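You operate a simulated robot arm through the tools that you are given. There is no shell and no other tool. Be economical: measure what you need, move in short steps, check, and stop when the job is done.

Carry out the task below with a simulated two-armed robot. There is one attempt and no reset: what you move stays moved.

TASK
Lay the teal mat: plate, glass and spoon on their outlines, and the yellow napkin on the plate. Set down upright: clear glass.

Only the result counts: the job must be done as asked and must still hold three seconds after the hand-in. Knocking over, shifting, dropping, spilling or breaking anything else fails it. Flat cloth is picked up by pressing the open fingertips on it (5 to 10 N) and closing them slowly along it; thin cloth reads only 2 to 8 mm in the jaws.

THE ROBOT
Two 6-joint arms with two-finger parallel grippers on one trunk, on a base that drives. Base frame: it is fixed to the floor where the robot stands at the start and does not move with it; the origin is under the middle of the robot, x ahead of it, y to its left, z up; the surface under the hand at the start is at about z = 0.75. Lengths are in m, angles in degrees, forces in N, time in s.
The left shoulder is at the start at [-0.077, 0.177, 0.832], the right one opposite. With the tool pointing down near the work surface each hand reaches from about 0.1 to 0.74 m from the robot's upright axis, wherever it stands, measured 20 degrees to its own side. Places, roughly: teal glass outline [0.6, -0.9, 0.8]; teal plate outline [0.5, -0.8, 0.8]; teal spoon outline [0.5, -0.9, 0.8]. Payload 1.57 kg a hand.
The TCP of each hand is the grasp point between the finger pads, 0.03 m short of the fingertips. In the tool frame z runs along the fingers and y along their closing line. Largest opening 0.08 m; finger width 0.017, thickness 0.012; the body of the gripper, 0.04 by 0.082 m, starts 0.08 m behind the TCP.
Orientation is that of the tool frame in the base frame, as [roll, pitch, yaw] about the fixed x, y, z axes, in that order (R = Rz(yaw) Ry(pitch) Rx(roll)). With the fingers straight down and closing along the base's y, the tool's x points along the base's -x, its y along +y and its z along -z.

THE INTERFACE
- The arms move only by the tool arm_command. It takes "left_rows", "right_rows" or both (then of equal length, played together; a hand with none holds still); each is a list of rows, each a list of 7 numbers: the shift along the tool's x, y, z in m, then the turn, a rotation vector about the tool's x, y, z in degrees, then the opening, from 0 (shut) to 1 (fully open). In form: [[x, y, z, rx, ry, rz, gripper], ...]. A call has 1 to 8 rows; each row shifts and turns the commanded pose from where the row before left it, along the tool's axes as they then stand. Rows are played at 5 a second. More than 0.05 m and 8.6 degrees between two rows, or a gripper value outside its range, and nothing of the call is played. Where a pose cannot be reached the arm comes as near as it can. A force on the tool above 40 N (or 10 N above the force at the start of the call, whichever is more), or a blocked arm, ends the call early, and 0.2 s more pass. The fingers move at their own pace (about 0.072 m/s each) and stop on an object; they squeeze with about 27 N. The grip force told is the motor's: it shows also when the fingers shut on nothing. Time passes only in rows, and 0.2 s behind the last, so rows that do not move let the fingers close. It gives the time, the measured TCP pose, the force on the tool (base axes), the opening and the grip force at its end, in the units of the frame above (readings bear some noise), with the torque about the TCP (base axes, N m) and any sound that the robot's microphone picked up.
- Cameras (640 x 400 px; columns grow to the right, rows downward): "scene" is now at [0.0251, -0.039, 1.5535]; the picture's right is [-0.52, -0.85, 0.00], its down [-0.66, 0.40, -0.64] and it looks along [0.54, -0.33, -0.77] (base axes); focal length 268 px, centre (320, 200). "left" rides on the left gripper at [0.072, 0.007, -0.122] in its tool frame; the picture's right is [-0.09, 1.00, 0.00], its down [-0.84, -0.08, -0.54] and it looks along [-0.54, -0.05, 0.84] (tool axes); focal length 238 px, centre (320, 200). "right" rides on the right gripper at [0.072, -0.007, -0.122] in its tool frame; the picture's right is [0.09, 1.00, 0.00], its down [-0.84, 0.08, -0.54] and it looks along [-0.54, 0.05, 0.84] (tool axes); focal length 238 px, centre (320, 200). There is no depth. A picture from a camera that has moved, and an enlarged one, comes with that camera's place and axes in the base frame and with its lens.
- camera(camera): a new picture of that camera. The clock stands still meanwhile.
- slide_trunk(by): slides the trunk up (or, below 0, down) by that many m; the arms and the scene camera ride with it, the base frame stays. It gives what a move gives, with no picture.
- steer(legs): drives the robot by 1 to 6 legs, each [ahead, left, turn to the left] in m, m and degrees, along the robot's own axes; the way and the turn of a leg run together, so that a leg with both is an arc; at most 1.5 m and 180 degrees a leg. The arms and the cameras ride along, it lands a little off, and it stops where it bumps. It gives what a move gives.
- pan_tilt(pan, tilt): turns the head with the scene camera to pan (to the left, within 143 degrees either way) and tilt (down, from -29 to 69), counted from straight ahead of the robot. It gives what a move gives.
- enlarge(camera, box): a new picture of the part [left, top, right, bottom] of that camera's present view, enlarged. The clock stands still meanwhile.
- sign_off(): hands the job in; it is judged then, once.

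Work in short steps. Places have to be worked out from the pictures, the camera data and where the tool is seen: move nearer, look again, correct. Check each grasp and each placing, and mend what went wrong. You have 120 turns and 88 pictures in all, those below and enlarged ones among them. Open the grippers and draw the arms clear of the work before you hand the job in, unless the task says otherwise; then end with one line.

The tools are called after "Call:" by a JSON object that holds its "method" and its "body". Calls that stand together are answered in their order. arm_command: Moves the arms, as the interface text tells. Its arguments: {"type":"object","properties":{"left_rows":{"type":"array"},"right_rows":{"type":"array"}},"required":[]} The other tools are called the same way: slide_trunk (by) slides the trunk up or down; steer (legs) drives the base; pan_tilt (pan, tilt) turns the head that bears the scene camera; camera (camera) takes a picture; enlarge (camera, box) takes an enlarged picture of a part of a camera's view; sign_off () hands the job in.

At the start:

```text
time: 0.0
left_eef_pos: [0.5077, 0.0409, 1.0052]
left_tcp_rot: [-180.0, 0.0, 179.9]
left_contact_force: [0.5, 0.0, 0.9]
left_moment: [-0.02, -0.02, 0.02]
left_width: 0.0799
left_finger_force: 0.0
right_eef_pos: [0.4147, -0.395, 1.0529]
right_tcp_rot: [-179.9, 0.0, -180.0]
right_contact_force: [-0.6, 0.0, -0.7]
right_moment: [-0.01, 0.0, -0.03]
right_width: 0.0801
right_finger_force: 0.1
trunk travel left (down, up): [-0.275, 0.053]
robot x, y, heading: [-0.0009, 0.003, -0.2]
head pan, tilt: [-31.6, 50.3]
```

scene: 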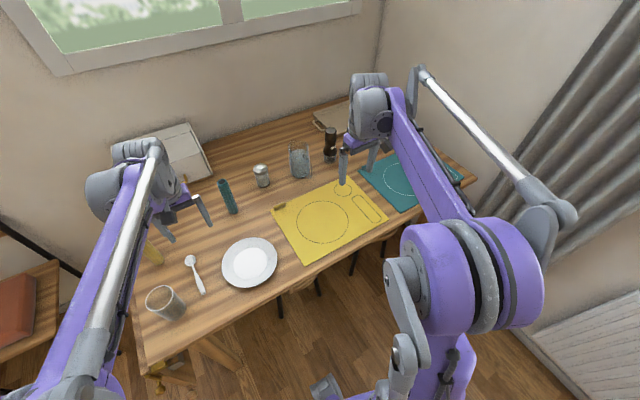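
right: 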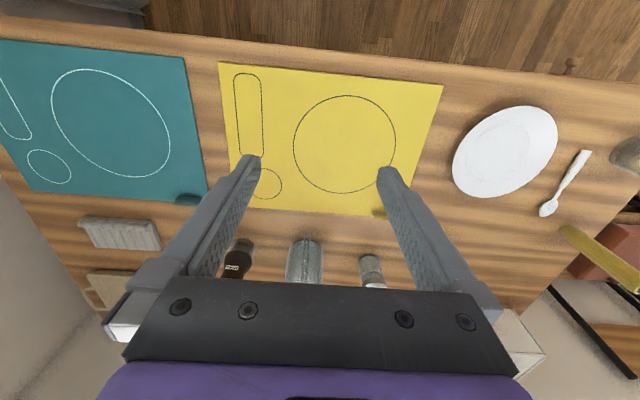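
left: 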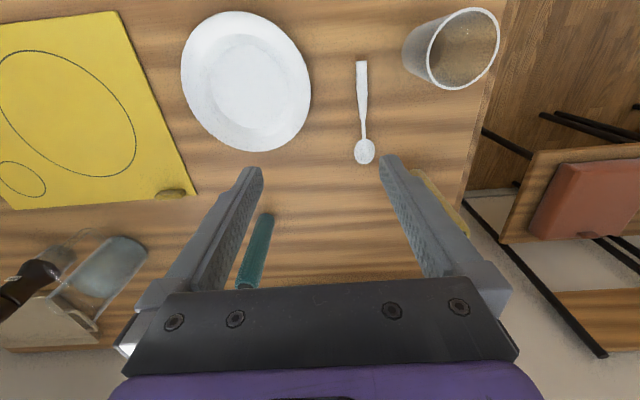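

I'll start by looking closely at the objects on the left of the table and along the back.

Call:
{"method": "enlarge", "body": {"camera": "scene", "box": [110, 120, 290, 340]}}

Call:
{"method": "enlarge", "body": {"camera": "scene", "box": [240, 90, 480, 260]}}

Call:
{"method": "enlarge", "body": {"camera": "left", "box": [340, 0, 640, 260]}}

```text
1.82 times, centred on (200, 230) of scene
camera zoom: at [0.0251, -0.039, 1.5535], right [-0.52, -0.85, 0.0], down [-0.66, 0.4, -0.64], along [0.54, -0.33, -0.77], focal length 487 px, centre (538, 146)
```

zoom: 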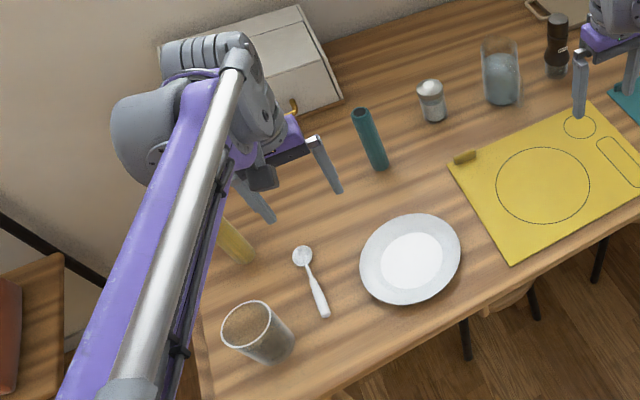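

```text
2.35 times, centred on (360, 175) of scene
camera zoom: at [0.0251, -0.039, 1.5535], right [-0.52, -0.85, 0.0], down [-0.66, 0.4, -0.64], along [0.54, -0.33, -0.77], focal length 630 px, centre (226, 259)
```

zoom: 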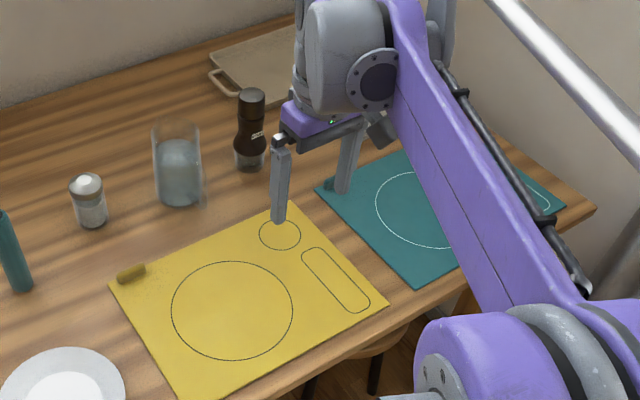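

```text
1.54 times, centred on (490, 130) of left
camera zoom: at [0.4373, 0.0472, 1.1266], right [0.09, 1.0, 0.0], down [0.84, -0.08, 0.54], along [0.54, -0.05, -0.84], focal length 367 px, centre (58, 308)
```

zoom: 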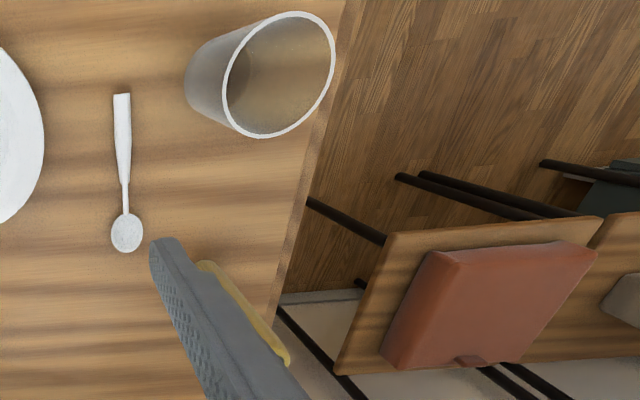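

The tumbler stands upright at about (0.49, 0.21), the spoon at (0.53, 0.11) and the plate at (0.48, -0.05). A yellow item is hidden behind the left hand, so I move that hand back and up to see it.

Call:
{"method": "arm_command", "body": {"left_rows": [[0.04, 0.03, -0.02, 0, 0, 0, 1], [0.04, 0.03, -0.02, 0, 0, 0, 1], [0.03, 0.03, -0.01, 0, 0, 0, 1], [0, 0, 0, 0, 0, 0, 1]]}}

Call:
{"method": "camera", "body": {"camera": "left"}}

Call:
{"method": "enlarge", "body": {"camera": "scene", "box": [270, 120, 350, 190]}}

```text
refused: row 1 steps farther than a row can; nothing moved
```

```text
81 pictures are left
camera left: at [0.4373, 0.0472, 1.1266], right [0.09, 1.0, 0.0], down [0.84, -0.08, 0.54], along [0.54, -0.05, -0.84], focal length 238 px, centre (320, 200)
```

left: 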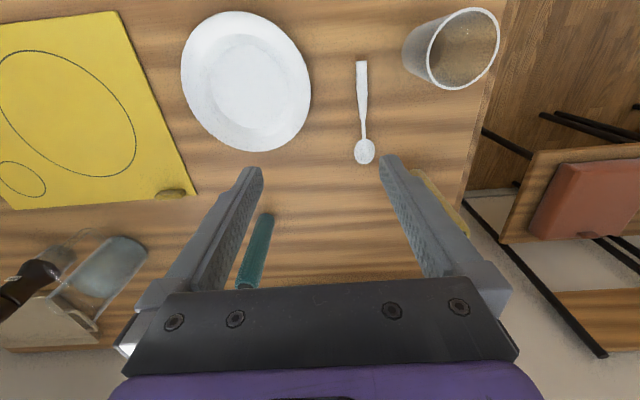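

```text
5.71 times, centred on (310, 155) of scene
camera zoom: at [0.0251, -0.039, 1.5535], right [-0.52, -0.85, 0.0], down [-0.66, 0.4, -0.64], along [0.54, -0.33, -0.77], focal length 1530 px, centre (377, 457)
```

zoom: 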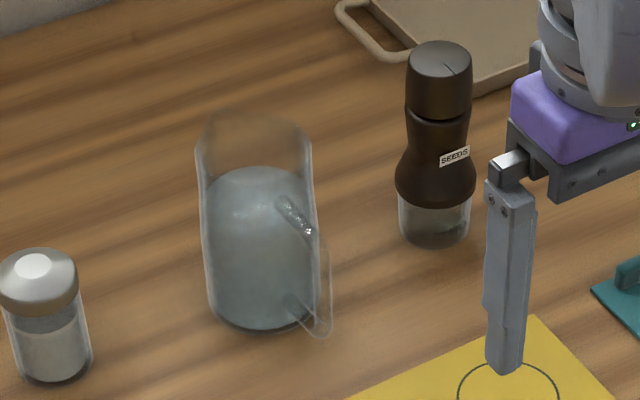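

The other vessel is a water jug, so the tumbler is the clear glass. I retry the move with steps under 0.05 m.

Call:
{"method": "arm_command", "body": {"left_rows": [[0.03, 0.03, -0.015, 0, 0, 0, 1], [0.03, 0.03, -0.015, 0, 0, 0, 1], [0.03, 0.03, -0.01, 0, 0, 0, 1], [0.02, 0.02, -0.01, 0, 0, 0, 1], [0, 0, 0, 0, 0, 0, 1]]}}

Call:
{"method": "camera", "body": {"camera": "left"}}

```text
time: 1.2
left_eef_pos: [0.3962, 0.1519, 1.0521]
left_tcp_rot: [-180.0, 0.0, 179.9]
left_contact_force: [0.2, 0.4, 0.3]
left_moment: [-0.03, -0.04, 0.01]
left_width: 0.08
left_finger_force: 0.1
right_eef_pos: [0.4145, -0.3951, 1.0536]
right_tcp_rot: [179.9, 0.0, 180.0]
right_contact_force: [0.9, -0.7, -0.5]
right_moment: [0.0, 0.01, -0.01]
right_width: 0.0801
right_finger_force: 0.1
trunk travel left (down, up): [-0.275, 0.053]
robot x, y, heading: [0.0024, 0.0015, -0.2]
head pan, tilt: [-31.6, 50.3]
```

```text
79 pictures are left
camera left: at [0.3261, 0.1574, 1.174], right [0.09, 1.0, 0.0], down [0.84, -0.08, 0.54], along [0.54, -0.05, -0.84], focal length 238 px, centre (320, 200)
```

left: 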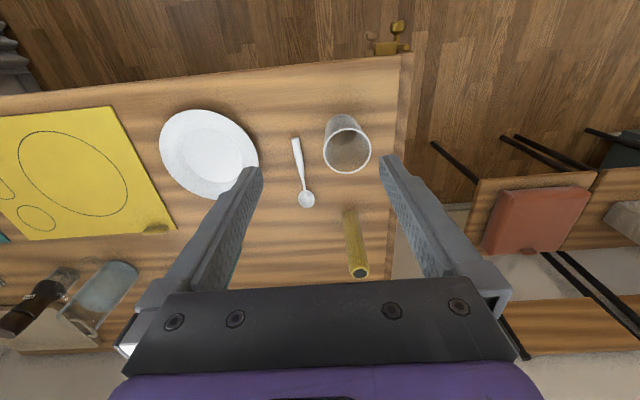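

The yellow item is a cylinder standing up, so I enlarge it.

Call:
{"method": "enlarge", "body": {"camera": "left", "box": [290, 110, 410, 290]}}

Call:
{"method": "enlarge", "body": {"camera": "scene", "box": [120, 150, 300, 270]}}

```text
2.22 times, centred on (350, 200) of left
camera zoom: at [0.3261, 0.1574, 1.174], right [0.09, 1.0, 0.0], down [0.84, -0.08, 0.54], along [0.54, -0.05, -0.84], focal length 530 px, centre (253, 200)
```

zoom: 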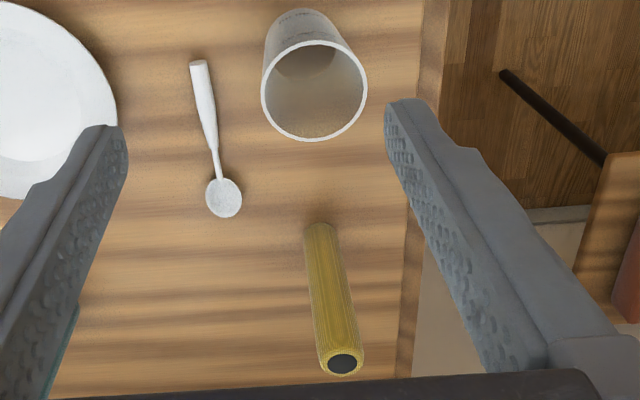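

```text
3.33 times, centred on (210, 210) of scene
camera zoom: at [0.0257, -0.0392, 1.5535], right [-0.52, -0.85, 0.0], down [-0.66, 0.4, -0.64], along [0.54, -0.33, -0.77], focal length 893 px, centre (687, 167)
```

zoom: 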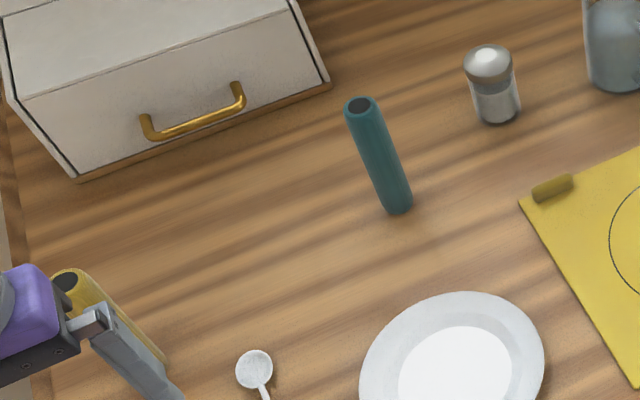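

Candle or rolled napkin is unclear. I bring the left camera nearer; the fingers stay above and short of the item.

Call:
{"method": "arm_command", "body": {"left_rows": [[-0.035, 0.01, 0.02, 0, 0, 0, 1], [-0.035, 0.01, 0.02, 0, 0, 0, 1], [-0.03, 0.01, 0.02, 0, 0, 0, 1], [0, 0, 0, 0, 0, 0, 1]]}}

Call:
{"method": "enlarge", "body": {"camera": "left", "box": [240, 120, 400, 300]}}

Call:
{"method": "pan_tilt", "body": {"pan": 20, "tilt": 45}}

Call:
{"method": "camera", "body": {"camera": "scene"}}

```text
time: 2.2
left_eef_pos: [0.497, 0.1847, 0.9936]
left_tcp_rot: [-180.0, 0.0, -180.0]
left_contact_force: [0.4, -0.2, -0.7]
left_moment: [0.02, -0.04, 0.01]
left_width: 0.0799
left_finger_force: 0.1
right_eef_pos: [0.4138, -0.3962, 1.0529]
right_tcp_rot: [-179.9, 0.1, -180.0]
right_contact_force: [-0.6, 0.8, -0.1]
right_moment: [0.0, -0.02, 0.01]
right_width: 0.0798
right_finger_force: 0.1
trunk travel left (down, up): [-0.275, 0.053]
robot x, y, heading: [0.0007, -0.0001, -0.1]
head pan, tilt: [-31.6, 50.3]
```

```text
2.22 times, centred on (320, 210) of left
camera zoom: at [0.4264, 0.1898, 1.1156], right [0.09, 1.0, 0.0], down [0.84, -0.08, 0.54], along [0.54, -0.05, -0.84], focal length 530 px, centre (320, 178)
```

zoom: 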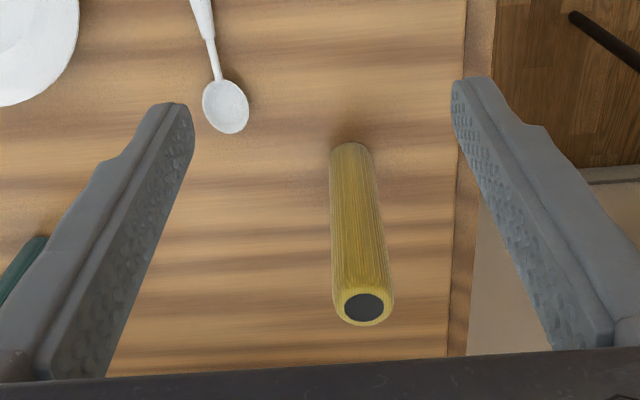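

```text
time: 3.4
left_eef_pos: [0.498, 0.1843, 0.9936]
left_tcp_rot: [180.0, 0.0, -180.0]
left_contact_force: [0.4, 1.0, -0.5]
left_moment: [-0.01, -0.02, -0.03]
left_width: 0.0801
left_finger_force: 0.2
right_eef_pos: [0.4151, -0.3951, 1.053]
right_tcp_rot: [179.9, 0.0, 180.0]
right_contact_force: [-0.7, 0.2, -0.4]
right_moment: [0.0, -0.03, 0.02]
right_width: 0.08
right_finger_force: 0.0
trunk travel left (down, up): [-0.275, 0.053]
robot x, y, heading: [-0.0008, 0.0004, -0.2]
head pan, tilt: [20.0, 45.0]
```

```text
75 pictures are left
camera scene: at [0.0362, 0.029, 1.5609], right [0.34, -0.94, 0.0], down [-0.66, -0.24, -0.71], along [0.66, 0.24, -0.71], focal length 268 px, centre (320, 200)
```

scene: 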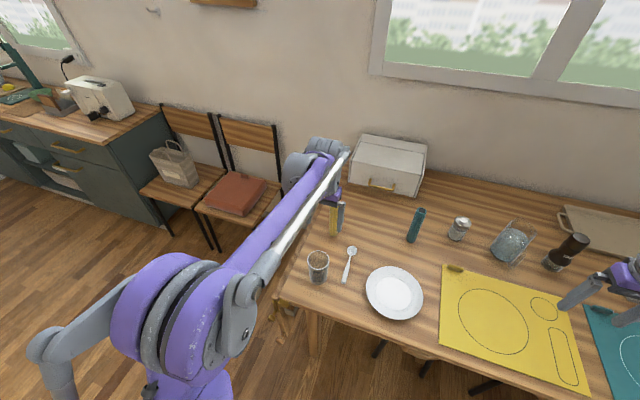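

There is a sideboard, a basket on a chair and a box. I check whether a flat yellow napkin lies elsewhere.

Call:
{"method": "enlarge", "body": {"camera": "scene", "box": [0, 40, 240, 220]}}

Call:
{"method": "pan_tilt", "body": {"pan": 60, "tilt": 30}}

Call:
{"method": "camera", "body": {"camera": "scene"}}

Call:
{"method": "pan_tilt", "body": {"pan": 125, "tilt": 30}}

Call:
{"method": "camera", "body": {"camera": "scene"}}

Call:
{"method": "pan_tilt", "body": {"pan": -110, "tilt": 30}}

Call:
{"method": "camera", "body": {"camera": "scene"}}

```text
2.22 times, centred on (120, 130) of scene
camera zoom: at [0.0362, 0.029, 1.5609], right [0.34, -0.94, 0.0], down [-0.66, -0.24, -0.71], along [0.66, 0.24, -0.71], focal length 595 px, centre (764, 356)
```

zoom: 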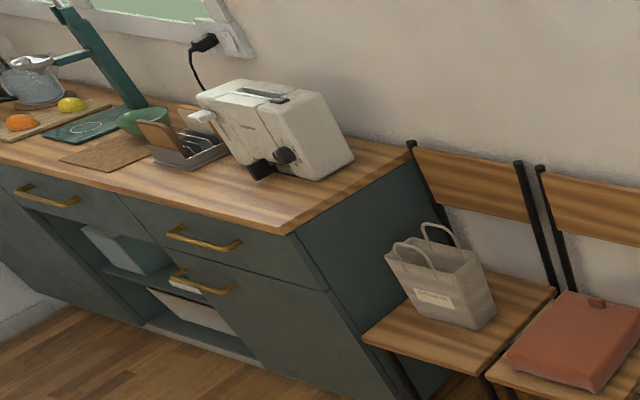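

```text
time: 4.5
left_eef_pos: [0.4986, 0.1847, 0.9935]
left_tcp_rot: [-179.9, 0.0, 179.9]
left_contact_force: [0.1, -0.2, 0.0]
left_moment: [-0.03, 0.0, -0.02]
left_width: 0.0797
left_finger_force: 0.1
right_eef_pos: [0.4161, -0.3951, 1.0528]
right_tcp_rot: [-180.0, -0.1, -179.9]
right_contact_force: [0.0, 0.1, -0.4]
right_moment: [0.0, 0.02, 0.0]
right_width: 0.0803
right_finger_force: 0.0
trunk travel left (down, up): [-0.275, 0.053]
robot x, y, heading: [0.0012, -0.0, -0.1]
head pan, tilt: [60.0, 30.0]
```

```text
73 pictures are left
camera scene: at [0.005, 0.0795, 1.5835], right [0.87, -0.5, 0.0], down [-0.25, -0.43, -0.87], along [0.43, 0.75, -0.5], focal length 268 px, centre (320, 200)
```

scene: 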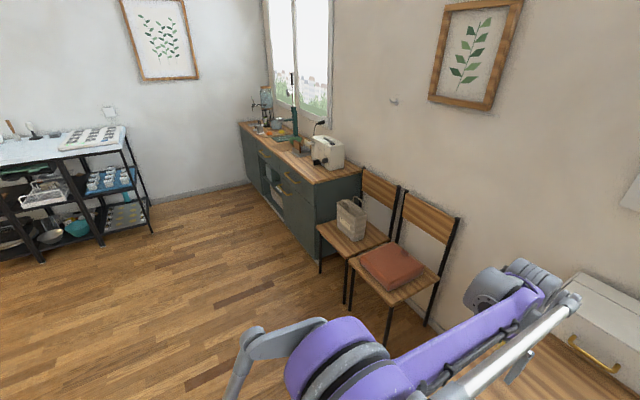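

```text
time: 5.8
left_eef_pos: [0.4974, 0.1842, 0.9942]
left_tcp_rot: [180.0, 0.0, -179.9]
left_contact_force: [0.1, -0.1, 0.3]
left_moment: [0.04, 0.01, 0.02]
left_width: 0.0801
left_finger_force: 0.0
right_eef_pos: [0.4142, -0.3949, 1.0533]
right_tcp_rot: [180.0, 0.0, -179.9]
right_contact_force: [-0.8, -0.8, -0.5]
right_moment: [-0.02, 0.0, -0.01]
right_width: 0.0799
right_finger_force: 0.1
trunk travel left (down, up): [-0.275, 0.053]
robot x, y, heading: [-0.0023, 0.005, -0.1]
head pan, tilt: [125.0, 30.0]
```

```text
72 pictures are left
camera scene: at [-0.0921, 0.0753, 1.5835], right [0.82, 0.57, 0.0], down [0.29, -0.41, -0.87], along [-0.5, 0.71, -0.5], focal length 268 px, centre (320, 200)
```

scene: 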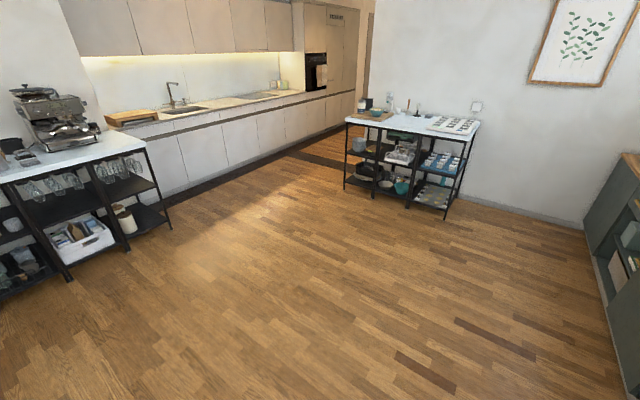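

```text
time: 9.2
left_eef_pos: [0.4977, 0.1842, 0.9942]
left_tcp_rot: [180.0, 0.0, -180.0]
left_contact_force: [-0.9, 0.5, -0.2]
left_moment: [0.0, -0.01, 0.03]
left_width: 0.08
left_finger_force: 0.1
right_eef_pos: [0.4141, -0.3957, 1.053]
right_tcp_rot: [180.0, 0.0, -179.9]
right_contact_force: [-1.0, 0.0, -0.2]
right_moment: [0.0, 0.02, 0.02]
right_width: 0.08
right_finger_force: 0.0
trunk travel left (down, up): [-0.275, 0.053]
robot x, y, heading: [0.0006, -0.0013, -0.0]
head pan, tilt: [-110.0, 30.0]
```

```text
71 pictures are left
camera scene: at [-0.0712, -0.0838, 1.5835], right [-0.94, 0.34, 0.0], down [0.17, 0.47, -0.87], along [-0.3, -0.81, -0.5], focal length 268 px, centre (320, 200)
```

scene: 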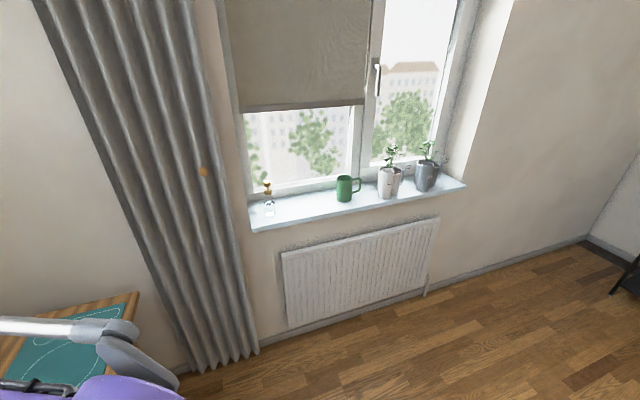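

No other yellow cloth is visible, so the woven yellow roll at about (0.63, 0.19) is the napkin. Before driving I check the floor and table edge, and the teal mat.

Call:
{"method": "pan_tilt", "body": {"pan": -60, "tilt": 60}}

Call:
{"method": "camera", "body": {"camera": "scene"}}

Call:
{"method": "pan_tilt", "body": {"pan": 0, "tilt": 66}}

Call:
{"method": "camera", "body": {"camera": "scene"}}

```text
time: 10.3
left_eef_pos: [0.4973, 0.1836, 0.9935]
left_tcp_rot: [180.0, -0.1, 179.9]
left_contact_force: [-0.3, 0.3, 0.1]
left_moment: [-0.05, 0.03, 0.02]
left_width: 0.08
left_finger_force: 0.2
right_eef_pos: [0.4144, -0.3955, 1.0541]
right_tcp_rot: [-179.9, -0.1, -180.0]
right_contact_force: [-0.4, -0.3, -0.2]
right_moment: [0.02, 0.01, 0.01]
right_width: 0.0799
right_finger_force: 0.1
trunk travel left (down, up): [-0.275, 0.053]
robot x, y, heading: [0.0001, 0.0021, 0.1]
head pan, tilt: [-60.0, 60.0]
```

```text
70 pictures are left
camera scene: at [-0.007, -0.0566, 1.5414], right [-0.87, -0.5, 0.0], down [-0.43, 0.75, -0.5], along [0.25, -0.43, -0.87], focal length 268 px, centre (320, 200)
```

scene: 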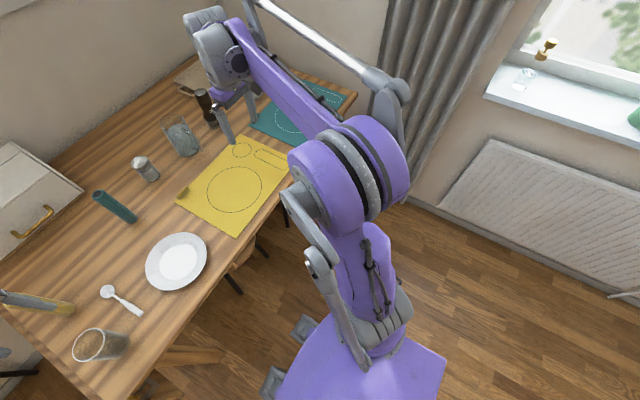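

```text
time: 11.6
left_eef_pos: [0.4977, 0.1845, 0.9931]
left_tcp_rot: [180.0, 0.0, -179.9]
left_contact_force: [-0.3, 0.1, 0.2]
left_moment: [0.01, 0.03, 0.02]
left_width: 0.08
left_finger_force: 0.0
right_eef_pos: [0.414, -0.3949, 1.0537]
right_tcp_rot: [180.0, -0.1, 179.9]
right_contact_force: [0.1, 0.5, 0.0]
right_moment: [0.02, -0.01, 0.03]
right_width: 0.0801
right_finger_force: 0.0
trunk travel left (down, up): [-0.275, 0.053]
robot x, y, heading: [-0.0003, 0.0041, 0.1]
head pan, tilt: [0.0, 66.0]
```

```text
69 pictures are left
camera scene: at [0.0192, 0.0012, 1.5348], right [0.0, -1.0, 0.0], down [-0.91, 0.0, -0.41], along [0.41, 0.0, -0.91], focal length 268 px, centre (320, 200)
```

scene: 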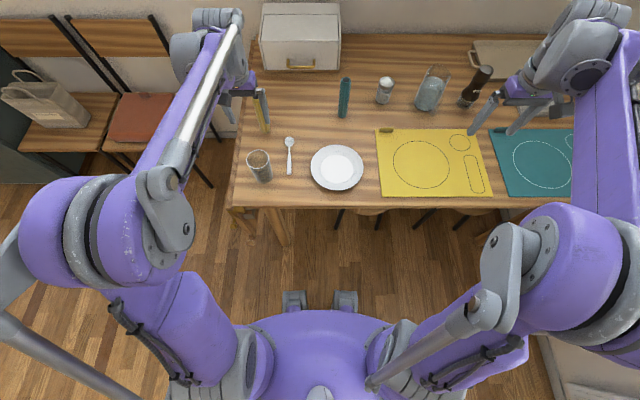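

The corridor in front of the table is clear. I estimate the plate centre at about (0.476, -0.055), the glass at (0.46, 0.19) and the spoon centre at (0.535, 0.107). The right hand goes above the plate's right rim for a close look.

Call:
{"method": "arm_command", "body": {"right_rows": [[-0.009, 0.036, 0.014, 0, 0, 0, 1], [-0.009, 0.036, 0.014, 0, 0, 0, 1], [-0.009, 0.036, 0.014, 0, 0, 0, 1], [-0.009, 0.036, 0.014, 0, 0, 0, 1], [-0.009, 0.036, 0.014, 0, 0, 0, 1], [-0.009, 0.036, 0.014, 0, 0, 0, 1], [-0.008, 0.036, 0.014, 0, 0, 0, 1], [0, 0, 0, 0, 0, 0, 1]]}}

Call:
{"method": "camera", "body": {"camera": "right"}}

Call:
{"method": "camera", "body": {"camera": "left"}}

```text
time: 13.4
left_eef_pos: [0.4967, 0.1838, 0.9935]
left_tcp_rot: [180.0, 0.0, 180.0]
left_contact_force: [0.6, -0.6, -0.1]
left_moment: [-0.03, 0.01, 0.01]
left_width: 0.0801
left_finger_force: 0.1
right_eef_pos: [0.4767, -0.1461, 0.9545]
right_tcp_rot: [180.0, -0.1, 180.0]
right_contact_force: [0.3, -0.2, 0.9]
right_moment: [0.0, -0.01, -0.01]
right_width: 0.0801
right_finger_force: 0.1
trunk travel left (down, up): [-0.275, 0.053]
robot x, y, heading: [0.0008, -0.0014, -0.2]
head pan, tilt: [0.0, 66.0]
```

```text
68 pictures are left
camera right: at [0.4043, -0.1526, 1.0771], right [-0.09, 1.0, 0.0], down [0.84, 0.08, 0.54], along [0.54, 0.05, -0.84], focal length 238 px, centre (320, 200)
```

right: 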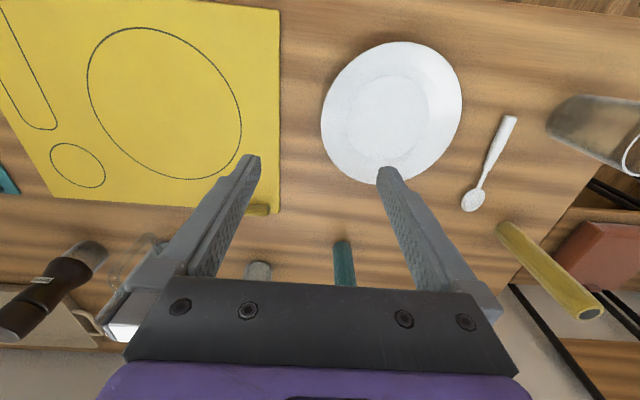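

```text
67 pictures are left
camera left: at [0.4265, 0.1894, 1.1157], right [0.09, 1.0, 0.0], down [0.84, -0.08, 0.54], along [0.54, -0.05, -0.84], focal length 238 px, centre (320, 200)
```

left: 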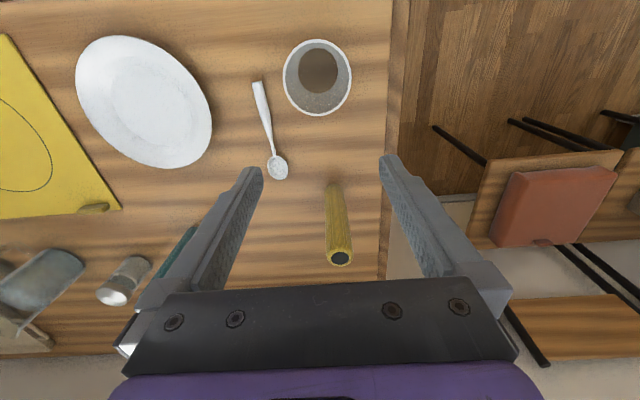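

The plate's right rim edge is at about y = -0.146, centre (0.479, -0.062), radius about 0.085. I tilt the right hand 45° so that one finger can go under the rim and one over it, and move it out to the right.

Call:
{"method": "arm_command", "body": {"right_rows": [[0, -0.02, 0, -7.5, 0, 0, 1], [0, -0.02, 0, -7.5, 0, 0, 1], [0, -0.02, 0, -7.5, 0, 0, 0.6], [0, -0.02, 0, -7.5, 0, 0, 0.6], [0, -0.02, 0, -7.5, 0, 0, 0.6], [0, -0.01, 0, -7.5, 0, 0, 0.6], [0, 0, 0, 0, 0, 0, 0.6]]}}

Call:
{"method": "camera", "body": {"camera": "right"}}

```text
time: 15.0
left_eef_pos: [0.4978, 0.1843, 0.9926]
left_tcp_rot: [180.0, 0.0, 180.0]
left_contact_force: [0.6, -0.1, 0.0]
left_moment: [-0.03, 0.06, -0.01]
left_width: 0.08
left_finger_force: 0.0
right_eef_pos: [0.4763, -0.2488, 0.9235]
right_tcp_rot: [134.8, 0.0, 179.9]
right_contact_force: [-0.2, 0.1, 0.2]
right_moment: [0.0, 0.02, 0.01]
right_width: 0.0476
right_finger_force: 0.0
trunk travel left (down, up): [-0.275, 0.053]
robot x, y, heading: [0.0001, 0.001, 0.1]
head pan, tilt: [0.0, 66.0]
```

```text
66 pictures are left
camera right: at [0.4036, -0.3388, 1.0052], right [-0.09, 0.7, 0.7], down [0.84, -0.33, 0.44], along [0.54, 0.63, -0.56], focal length 238 px, centre (320, 200)
```

right: 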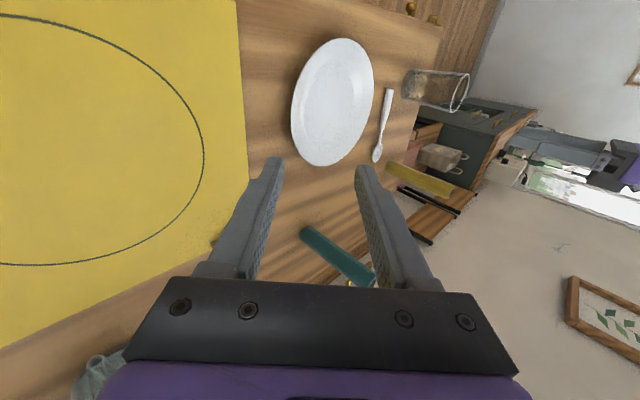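

The tilt went the right way. I approach along the finger axis and stop about 4 cm short.

Call:
{"method": "arm_command", "body": {"right_rows": [[-0.003, -0.0285, 0, 0, 0, 0, 0.35], [0, 0, 0.04, 0, 0, 0, 0.35], [0, 0, 0.04, 0, 0, 0, 0.35], [0, 0, 0.045, 0, 0, 0, 0.35], [0, 0, 0, 0, 0, 0, 0.35]]}}

Call:
{"method": "enlarge", "body": {"camera": "right", "box": [200, 40, 440, 190]}}

Call:
{"method": "enlarge", "body": {"camera": "scene", "box": [290, 110, 450, 210]}}

```text
time: 16.2
left_eef_pos: [0.4979, 0.184, 0.9944]
left_tcp_rot: [180.0, 0.0, -179.9]
left_contact_force: [-0.7, 0.7, -0.3]
left_moment: [0.02, 0.01, 0.0]
left_width: 0.0798
left_finger_force: 0.0
right_eef_pos: [0.4794, -0.18, 0.8146]
right_tcp_rot: [135.0, 0.1, -180.0]
right_contact_force: [-0.9, 0.0, 0.2]
right_moment: [-0.05, 0.03, 0.0]
right_width: 0.0279
right_finger_force: 0.1
trunk travel left (down, up): [-0.275, 0.053]
robot x, y, heading: [-0.0008, 0.0, -0.1]
head pan, tilt: [0.0, 66.0]
```

```text
2.67 times, centred on (320, 115) of right
camera zoom: at [0.4078, -0.2699, 0.8964], right [-0.09, 0.7, 0.7], down [0.84, -0.33, 0.44], along [0.54, 0.63, -0.56], focal length 636 px, centre (320, 427)
```

zoom: 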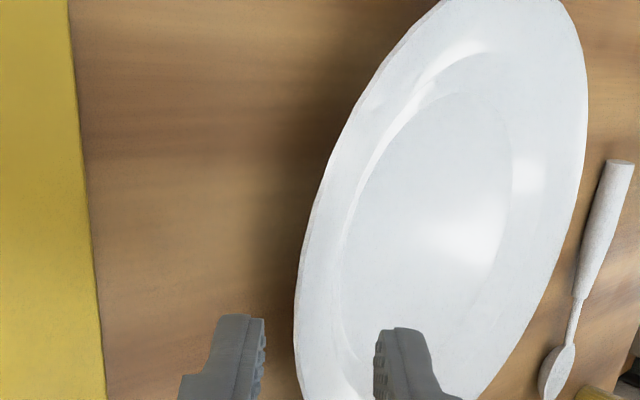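

```text
4.00 times, centred on (370, 160) of scene
camera zoom: at [0.0188, 0.0009, 1.5348], right [0.0, -1.0, 0.0], down [-0.91, 0.0, -0.41], along [0.41, 0.0, -0.91], focal length 1071 px, centre (120, 360)
```

zoom: 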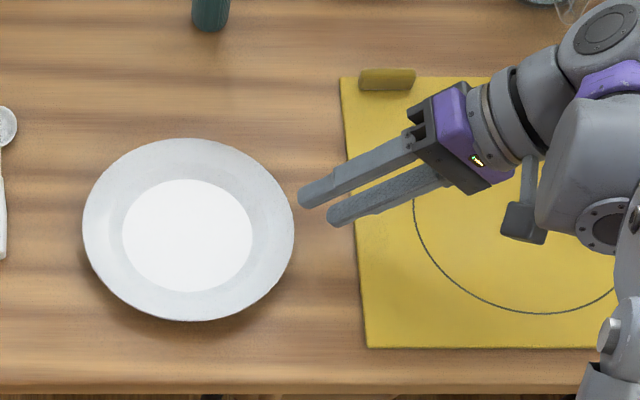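

The views agree: the rim edge is at y -0.1455, z 0.771, and the finger gap is lined up with it. I advance 4 cm, then close.

Call:
{"method": "arm_command", "body": {"right_rows": [[0, 0, 0.02, 0, 0, 0, 0.3], [0, 0, 0.015, 0, 0, 0, 0.3], [0, 0, 0.007, 0, 0, 0, 0.3], [0, 0, 0, 0, 0, 0, 0.3]]}}

Call:
{"method": "enlarge", "body": {"camera": "right", "box": [200, 80, 440, 230]}}

```text
time: 17.1
left_eef_pos: [0.4975, 0.1825, 0.9945]
left_tcp_rot: [180.0, 0.0, 179.9]
left_contact_force: [-0.2, 0.0, 0.1]
left_moment: [-0.02, 0.06, 0.03]
left_width: 0.0799
left_finger_force: 0.1
right_eef_pos: [0.4802, -0.1542, 0.7861]
right_tcp_rot: [135.0, 0.1, 179.4]
right_contact_force: [-2.6, -11.5, 19.2]
right_moment: [-0.29, 0.11, 0.01]
right_width: 0.0194
right_finger_force: 0.0
trunk travel left (down, up): [-0.275, 0.053]
robot x, y, heading: [0.0008, 0.0001, -0.3]
head pan, tilt: [0.0, 66.0]
stopped in row 4 (right hand): the force on the tool passed its limit at 41 N (the readings are from after the stop); the commanded pose is now the measured one
```

```text
2.67 times, centred on (320, 155) of right
camera zoom: at [0.4069, -0.2453, 0.8679], right [-0.09, 0.7, 0.7], down [0.83, -0.34, 0.44], along [0.55, 0.62, -0.56], focal length 636 px, centre (320, 320)
```

zoom: 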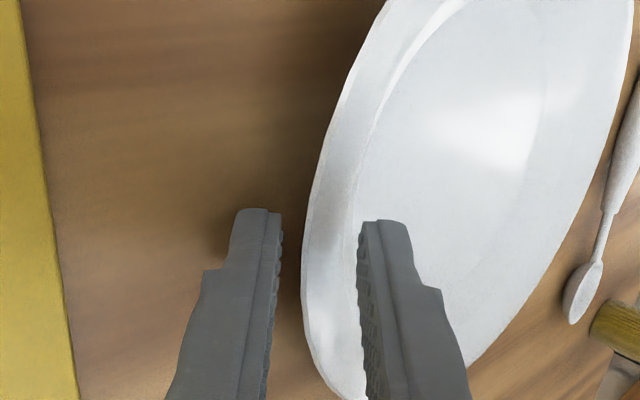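

The rim is between the fingers and the tip has just touched the table. I back off 2 mm and close.

Call:
{"method": "arm_command", "body": {"right_rows": [[0, 0.001, -0.002, 0, 0, 0, 0.2], [0, 0, 0, 0, 0, 0, 0.1], [0, 0, 0, 0, 0, 0, 0], [0, 0, 0, 0, 0, 0, 0], [0, 0, 0, 0, 0, 0, 0]]}}

Call:
{"method": "enlarge", "body": {"camera": "right", "box": [200, 80, 440, 230]}}

```text
time: 18.3
left_eef_pos: [0.4979, 0.1832, 0.994]
left_tcp_rot: [180.0, -0.1, 179.9]
left_contact_force: [0.4, 1.1, -1.0]
left_moment: [0.01, 0.01, 0.02]
left_width: 0.08
left_finger_force: 0.1
right_eef_pos: [0.4812, -0.1537, 0.787]
right_tcp_rot: [134.9, 0.1, 179.7]
right_contact_force: [-0.5, 2.4, 3.0]
right_moment: [0.49, -0.15, 0.28]
right_width: 0.0097
right_finger_force: 27.0
trunk travel left (down, up): [-0.275, 0.053]
robot x, y, heading: [0.0012, -0.0008, -0.1]
head pan, tilt: [0.0, 66.0]
```

```text
2.67 times, centred on (320, 155) of right
camera zoom: at [0.4079, -0.245, 0.8687], right [-0.09, 0.7, 0.7], down [0.83, -0.33, 0.44], along [0.55, 0.63, -0.56], focal length 636 px, centre (320, 320)
```

zoom: 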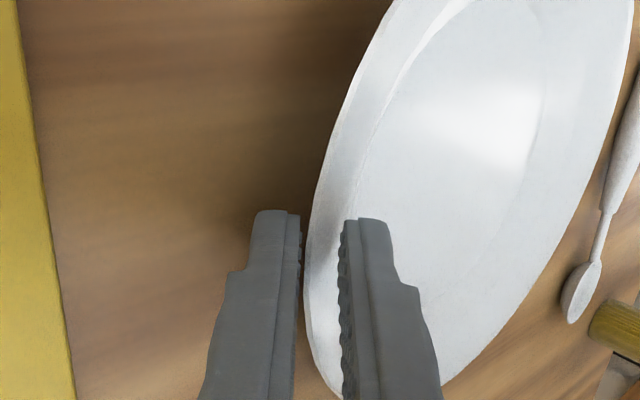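

Gripped at 9.7 mm with 27 N. I lift 5 cm straight up and check for slip.

Call:
{"method": "arm_command", "body": {"right_rows": [[0, 0.007, -0.007, 0, 0, 0, 0], [0, 0.0141, -0.0141, 0, 0, 0, 0], [0, 0.0141, -0.0141, 0, 0, 0, 0], [0, 0, 0, 0, 0, 0, 0], [0, 0, 0, 0, 0, 0, 0]]}}

Call:
{"method": "camera", "body": {"camera": "right"}}

Call:
{"method": "camera", "body": {"camera": "scene"}}

```text
time: 19.5
left_eef_pos: [0.4974, 0.1831, 0.994]
left_tcp_rot: [179.9, 0.0, 179.9]
left_contact_force: [-0.9, -0.2, 0.3]
left_moment: [0.02, -0.02, -0.01]
left_width: 0.08
left_finger_force: 0.2
right_eef_pos: [0.4814, -0.1562, 0.835]
right_tcp_rot: [134.9, 0.1, 179.6]
right_contact_force: [0.3, 1.2, -3.3]
right_moment: [-0.28, 0.0, 0.03]
right_width: 0.0059
right_finger_force: 25.3
trunk travel left (down, up): [-0.275, 0.053]
robot x, y, heading: [-0.0028, -0.001, 0.1]
head pan, tilt: [0.0, 66.0]
```

```text
61 pictures are left
camera right: at [0.4084, -0.2459, 0.9177], right [-0.09, 0.7, 0.7], down [0.83, -0.33, 0.44], along [0.55, 0.63, -0.56], focal length 238 px, centre (320, 200)
```

right: 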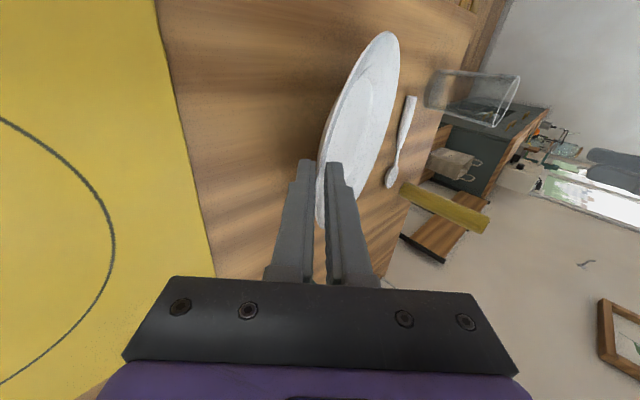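

```text
60 pictures are left
camera scene: at [0.0194, 0.0008, 1.5348], right [0.0, -1.0, 0.0], down [-0.91, 0.0, -0.41], along [0.41, 0.0, -0.91], focal length 268 px, centre (320, 200)
```

scene: 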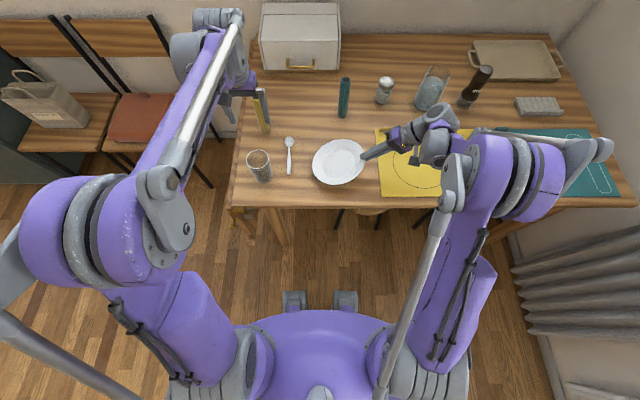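

The plate is held (about 0.33 kg) and droops slightly at its far edge. I raise it further while the left hand goes over the glass's left wall; I put the glass centre at about (0.451, 0.184), rim z about 0.86, radius about 0.034.

Call:
{"method": "arm_command", "body": {"right_rows": [[0, 0.0141, -0.0141, 0, 0, 0, 0], [0, 0.0141, -0.0141, 0, 0, 0, 0], [0, 0.0141, -0.0141, 0, 0, 0, 0], [0, 0.0141, -0.0141, 0, 0, 0, 0], [0, 0, 0, 0, 0, 0, 0]], "left_rows": [[0.016, 0.011, 0.015, 0, 0, 0, 0.5], [0.016, 0.011, 0.015, 0, 0, 0, 0.5], [0.015, 0.01, 0.015, 0, 0, 0, 0.5], [0, 0, 0.01, 0, 0, 0, 0.5], [0, 0, 0, 0, 0, 0, 0.5]]}}

Call:
{"method": "camera", "body": {"camera": "left"}}

Call:
{"method": "enlarge", "body": {"camera": "scene", "box": [210, 100, 350, 220]}}

```text
time: 20.7
left_eef_pos: [0.4513, 0.2151, 0.9387]
left_tcp_rot: [180.0, 0.0, 179.9]
left_contact_force: [0.9, -0.7, 0.7]
left_moment: [0.0, 0.02, 0.0]
left_width: 0.0401
left_finger_force: 0.0
right_eef_pos: [0.4823, -0.1564, 0.9137]
right_tcp_rot: [135.0, 0.1, 179.6]
right_contact_force: [-0.4, -0.7, -3.1]
right_moment: [-0.26, 0.03, -0.01]
right_width: 0.0058
right_finger_force: 25.6
trunk travel left (down, up): [-0.275, 0.053]
robot x, y, heading: [0.0008, 0.0027, -0.4]
head pan, tilt: [0.0, 66.0]
```

```text
59 pictures are left
camera left: at [0.3792, 0.2205, 1.0605], right [0.09, 1.0, 0.0], down [0.84, -0.08, 0.54], along [0.54, -0.05, -0.84], focal length 238 px, centre (320, 200)
```

left: 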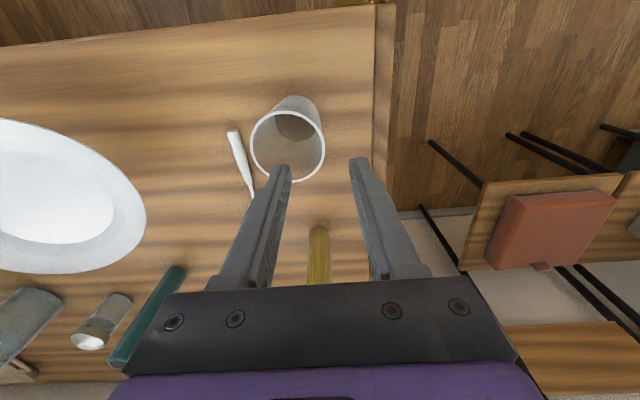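

```text
3.33 times, centred on (280, 160) of scene
camera zoom: at [0.0195, 0.0007, 1.5348], right [0.0, -1.0, 0.0], down [-0.91, 0.0, -0.41], along [0.41, 0.0, -0.91], focal length 893 px, centre (453, 333)
```

zoom: 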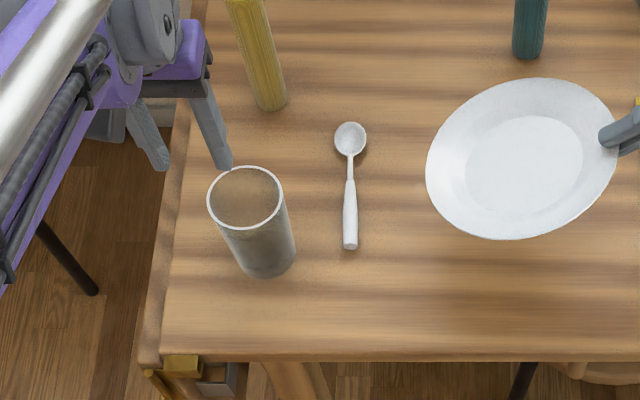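

The wall to grip is at about (0.45, 0.217) and the hand is at (0.451, 0.215). I go straight down with the inner finger inside the glass.

Call:
{"method": "arm_command", "body": {"left_rows": [[0, 0.001, 0.03, 0, 0, 0, 0.5], [0, 0, 0.03, 0, 0, 0, 0.5], [0, 0, 0.025, 0, 0, 0, 0.5], [0, 0, 0, 0, 0, 0, 0.5]]}}

Call:
{"method": "camera", "body": {"camera": "left"}}

```text
time: 21.7
left_eef_pos: [0.4523, 0.2162, 0.8546]
left_tcp_rot: [-180.0, 0.0, 179.9]
left_contact_force: [-0.2, -1.0, 0.1]
left_moment: [-0.01, 0.01, -0.01]
left_width: 0.0398
left_finger_force: 0.1
right_eef_pos: [0.4818, -0.1557, 0.9151]
right_tcp_rot: [135.0, 0.1, 179.6]
right_contact_force: [0.3, 0.4, -2.6]
right_moment: [-0.29, 0.02, 0.03]
right_width: 0.0058
right_finger_force: 25.4
trunk travel left (down, up): [-0.275, 0.053]
robot x, y, heading: [0.0031, 0.0013, 0.0]
head pan, tilt: [0.0, 66.0]
```

```text
57 pictures are left
camera left: at [0.3798, 0.2212, 0.9754], right [0.09, 1.0, 0.0], down [0.84, -0.08, 0.54], along [0.54, -0.05, -0.84], focal length 238 px, centre (320, 200)
```

left: 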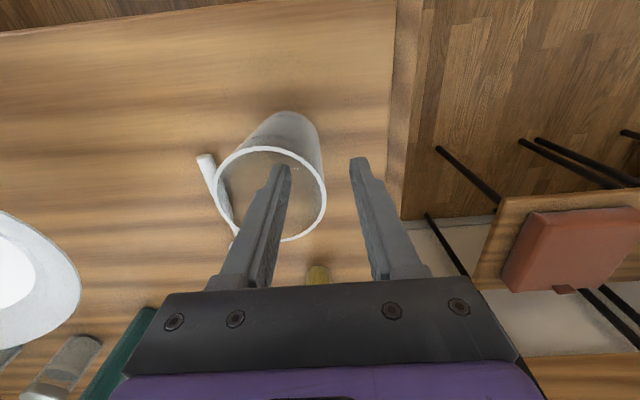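

The inner finger is inside the glass. I go 1 cm deeper, then close on the wall.

Call:
{"method": "arm_command", "body": {"left_rows": [[0, 0, 0.01, 0, 0, 0, 0.5], [0, 0, 0, 0, 0, 0, 0.3], [0, 0, 0, 0, 0, 0, 0.1], [0, 0, 0, 0, 0, 0, 0], [0, 0, 0, 0, 0, 0, 0]]}}

Call:
{"method": "camera", "body": {"camera": "left"}}

```text
time: 22.9
left_eef_pos: [0.4514, 0.2142, 0.8445]
left_tcp_rot: [-180.0, 0.0, 180.0]
left_contact_force: [7.1, -2.1, 15.3]
left_moment: [-1.18, -0.47, 0.36]
left_width: 0.0073
left_finger_force: 26.6
right_eef_pos: [0.4815, -0.1561, 0.9148]
right_tcp_rot: [135.0, 0.2, 179.6]
right_contact_force: [-0.1, -0.1, -3.1]
right_moment: [-0.25, 0.05, -0.01]
right_width: 0.0057
right_finger_force: 25.8
trunk travel left (down, up): [-0.275, 0.053]
robot x, y, heading: [-0.0012, 0.0003, 0.1]
head pan, tilt: [0.0, 66.0]
```

```text
56 pictures are left
camera left: at [0.3805, 0.2204, 0.9662], right [0.09, 1.0, 0.0], down [0.84, -0.08, 0.54], along [0.54, -0.05, -0.84], focal length 238 px, centre (320, 200)
```

left: 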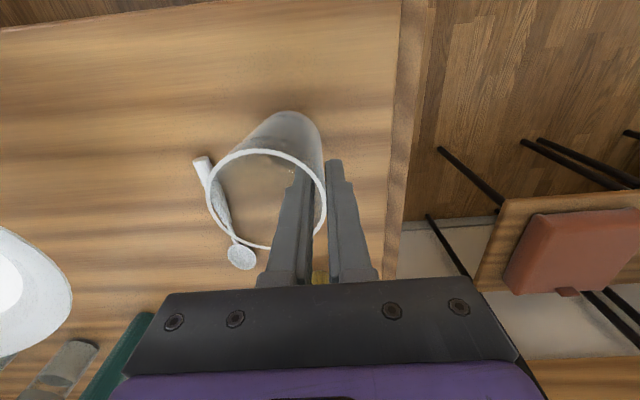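

The wall is clamped at 7.3 mm with 26.6 N. I lift the glass 12 cm straight up, clear of the other objects.

Call:
{"method": "arm_command", "body": {"left_rows": [[0, 0, -0.01, 0, 0, 0, 0], [0, 0, -0.02, 0, 0, 0, 0], [0, 0, -0.03, 0, 0, 0, 0], [0, 0, -0.03, 0, 0, 0, 0], [0, 0, -0.03, 0, 0, 0, 0], [0, 0, 0, 0, 0, 0, 0]]}}

Call:
{"method": "camera", "body": {"camera": "scene"}}

```text
time: 24.3
left_eef_pos: [0.4534, 0.2165, 0.9621]
left_tcp_rot: [-180.0, 0.0, 179.8]
left_contact_force: [-0.8, -0.7, -2.8]
left_moment: [0.05, -0.02, 0.0]
left_width: 0.0062
left_finger_force: 26.2
right_eef_pos: [0.4818, -0.157, 0.914]
right_tcp_rot: [135.0, 0.2, 179.6]
right_contact_force: [0.2, 0.1, -2.7]
right_moment: [-0.26, -0.02, 0.01]
right_width: 0.006
right_finger_force: 25.4
trunk travel left (down, up): [-0.275, 0.053]
robot x, y, heading: [-0.0022, -0.0052, -0.0]
head pan, tilt: [0.0, 66.0]
```

```text
55 pictures are left
camera scene: at [0.0198, 0.0008, 1.5348], right [0.0, -1.0, 0.0], down [-0.91, 0.0, -0.41], along [0.41, 0.0, -0.91], focal length 268 px, centre (320, 200)
```

scene: 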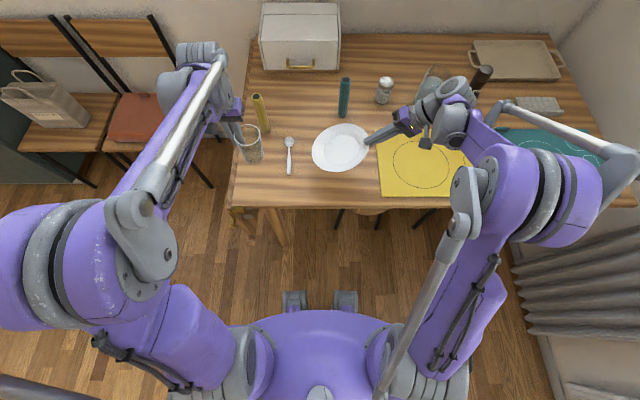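

Both are held. Approaching the target from the right would push the right elbow into the curtain. I yaw the right hand about the vertical so that it points forward, and raise it.

Call:
{"method": "arm_command", "body": {"right_rows": [[0, 0.007, -0.007, 0, -5.66, 5.66, 0], [0, 0.007, -0.007, 0, -5.66, 5.66, 0], [0, 0.007, -0.007, 0, -5.66, 5.66, 0], [0, 0.007, -0.007, 0, -5.66, 5.66, 0], [0, 0, 0, 0, -5.66, 5.66, 0], [0, 0, 0, 0, -5.66, 5.66, 0], [0, 0, 0, 0, -5.66, 5.66, 0], [0, 0, 0, 0, -5.66, 5.66, 0]]}}

Call:
{"method": "camera", "body": {"camera": "scene"}}

```text
time: 26.1
left_eef_pos: [0.4529, 0.2177, 0.9608]
left_tcp_rot: [-180.0, 0.0, 179.9]
left_contact_force: [-0.1, 1.0, -2.1]
left_moment: [0.03, 0.0, -0.01]
left_width: 0.0062
left_finger_force: 26.0
right_eef_pos: [0.4815, -0.1536, 0.9561]
right_tcp_rot: [134.9, 0.2, 115.5]
right_contact_force: [0.4, 0.6, -2.2]
right_moment: [-0.12, 0.22, -0.01]
right_width: 0.0057
right_finger_force: 26.2
trunk travel left (down, up): [-0.275, 0.053]
robot x, y, heading: [0.0017, -0.0035, 0.0]
head pan, tilt: [0.0, 66.0]
```

```text
54 pictures are left
camera scene: at [0.0193, 0.0011, 1.5348], right [0.0, -1.0, 0.0], down [-0.91, 0.0, -0.41], along [0.41, 0.0, -0.91], focal length 268 px, centre (320, 200)
```

scene: 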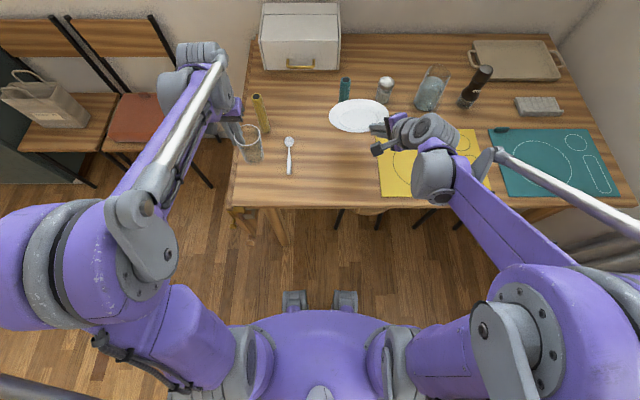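

The elbow is now closer in, and the teal mat is fully visible. I enlarge it to measure the outlines.

Call:
{"method": "enlarge", "body": {"camera": "scene", "box": [480, 115, 640, 215]}}

```text
4.00 times, centred on (560, 165) of scene
camera zoom: at [0.0193, 0.0011, 1.5348], right [0.0, -1.0, 0.0], down [-0.91, 0.0, -0.41], along [0.41, 0.0, -0.91], focal length 1071 px, centre (-640, 340)
```

zoom: 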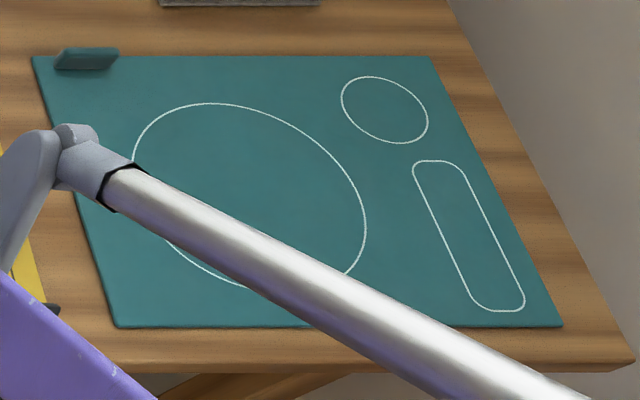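

Outlines measured: plate centre about (0.505, -0.755), glass about (0.591, -0.906), spoon about (0.465, -0.926) lying along x from 0.39 to 0.54. I draw both hands back and up a little, then drive right in two legs.

Call:
{"method": "arm_command", "body": {"right_rows": [[0.0086, -0.0057, -0.0198, 0, 0, 0, 0], [0.0086, -0.0057, -0.0198, 0, 0, 0, 0], [0.0086, -0.0057, -0.0198, 0, 0, 0, 0], [0, 0, 0, 0, 0, 0, 0]], "left_rows": [[0.02, 0, -0.015, 0, 0, 0, 0], [0.02, 0, -0.015, 0, 0, 0, 0], [0.02, 0, -0.015, 0, 0, 0, 0], [0, 0, 0, 0, 0, 0, 0]]}}

Call:
{"method": "steer", "body": {"legs": [[0, -0.3, 0]]}}

Call:
{"method": "camera", "body": {"camera": "scene"}}

```text
time: 27.1
left_eef_pos: [0.3916, 0.2165, 1.0065]
left_tcp_rot: [-179.9, 0.0, 179.9]
left_contact_force: [0.0, -0.3, -0.7]
left_moment: [0.07, 0.0, -0.02]
left_width: 0.0061
left_finger_force: 26.1
right_eef_pos: [0.4224, -0.1547, 0.9874]
right_tcp_rot: [135.0, 0.0, 115.6]
right_contact_force: [0.6, 0.2, -3.3]
right_moment: [-0.14, 0.23, 0.0]
right_width: 0.0059
right_finger_force: 25.3
trunk travel left (down, up): [-0.275, 0.053]
robot x, y, heading: [0.0034, -0.0, -0.2]
head pan, tilt: [0.0, 66.0]
```

```text
time: 30.4
left_eef_pos: [0.3903, -0.0954, 1.0074]
left_tcp_rot: [179.9, 0.0, 179.7]
left_contact_force: [1.0, 0.3, -1.9]
left_moment: [0.06, 0.06, 0.02]
left_width: 0.0063
left_finger_force: 26.0
right_eef_pos: [0.4205, -0.4675, 0.9873]
right_tcp_rot: [134.9, 0.0, 115.3]
right_contact_force: [0.9, 0.4, -2.8]
right_moment: [-0.1, 0.26, 0.0]
right_width: 0.0059
right_finger_force: 26.1
trunk travel left (down, up): [-0.275, 0.053]
robot x, y, heading: [-0.0017, -0.3109, -0.3]
head pan, tilt: [0.0, 66.0]
```

```text
52 pictures are left
camera scene: at [0.0184, -0.3102, 1.5348], right [-0.01, -1.0, 0.0], down [-0.91, 0.01, -0.41], along [0.41, 0.0, -0.91], focal length 268 px, centre (320, 200)
```

scene: 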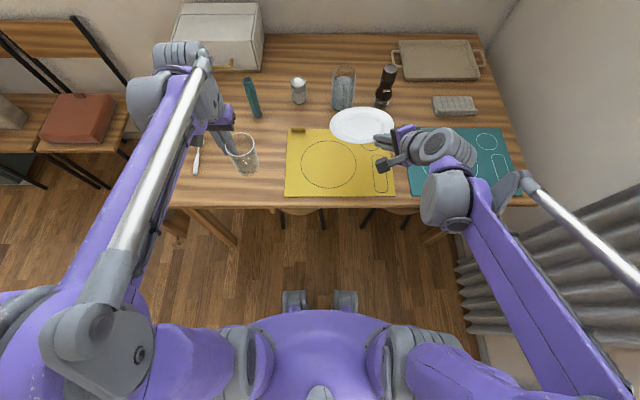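

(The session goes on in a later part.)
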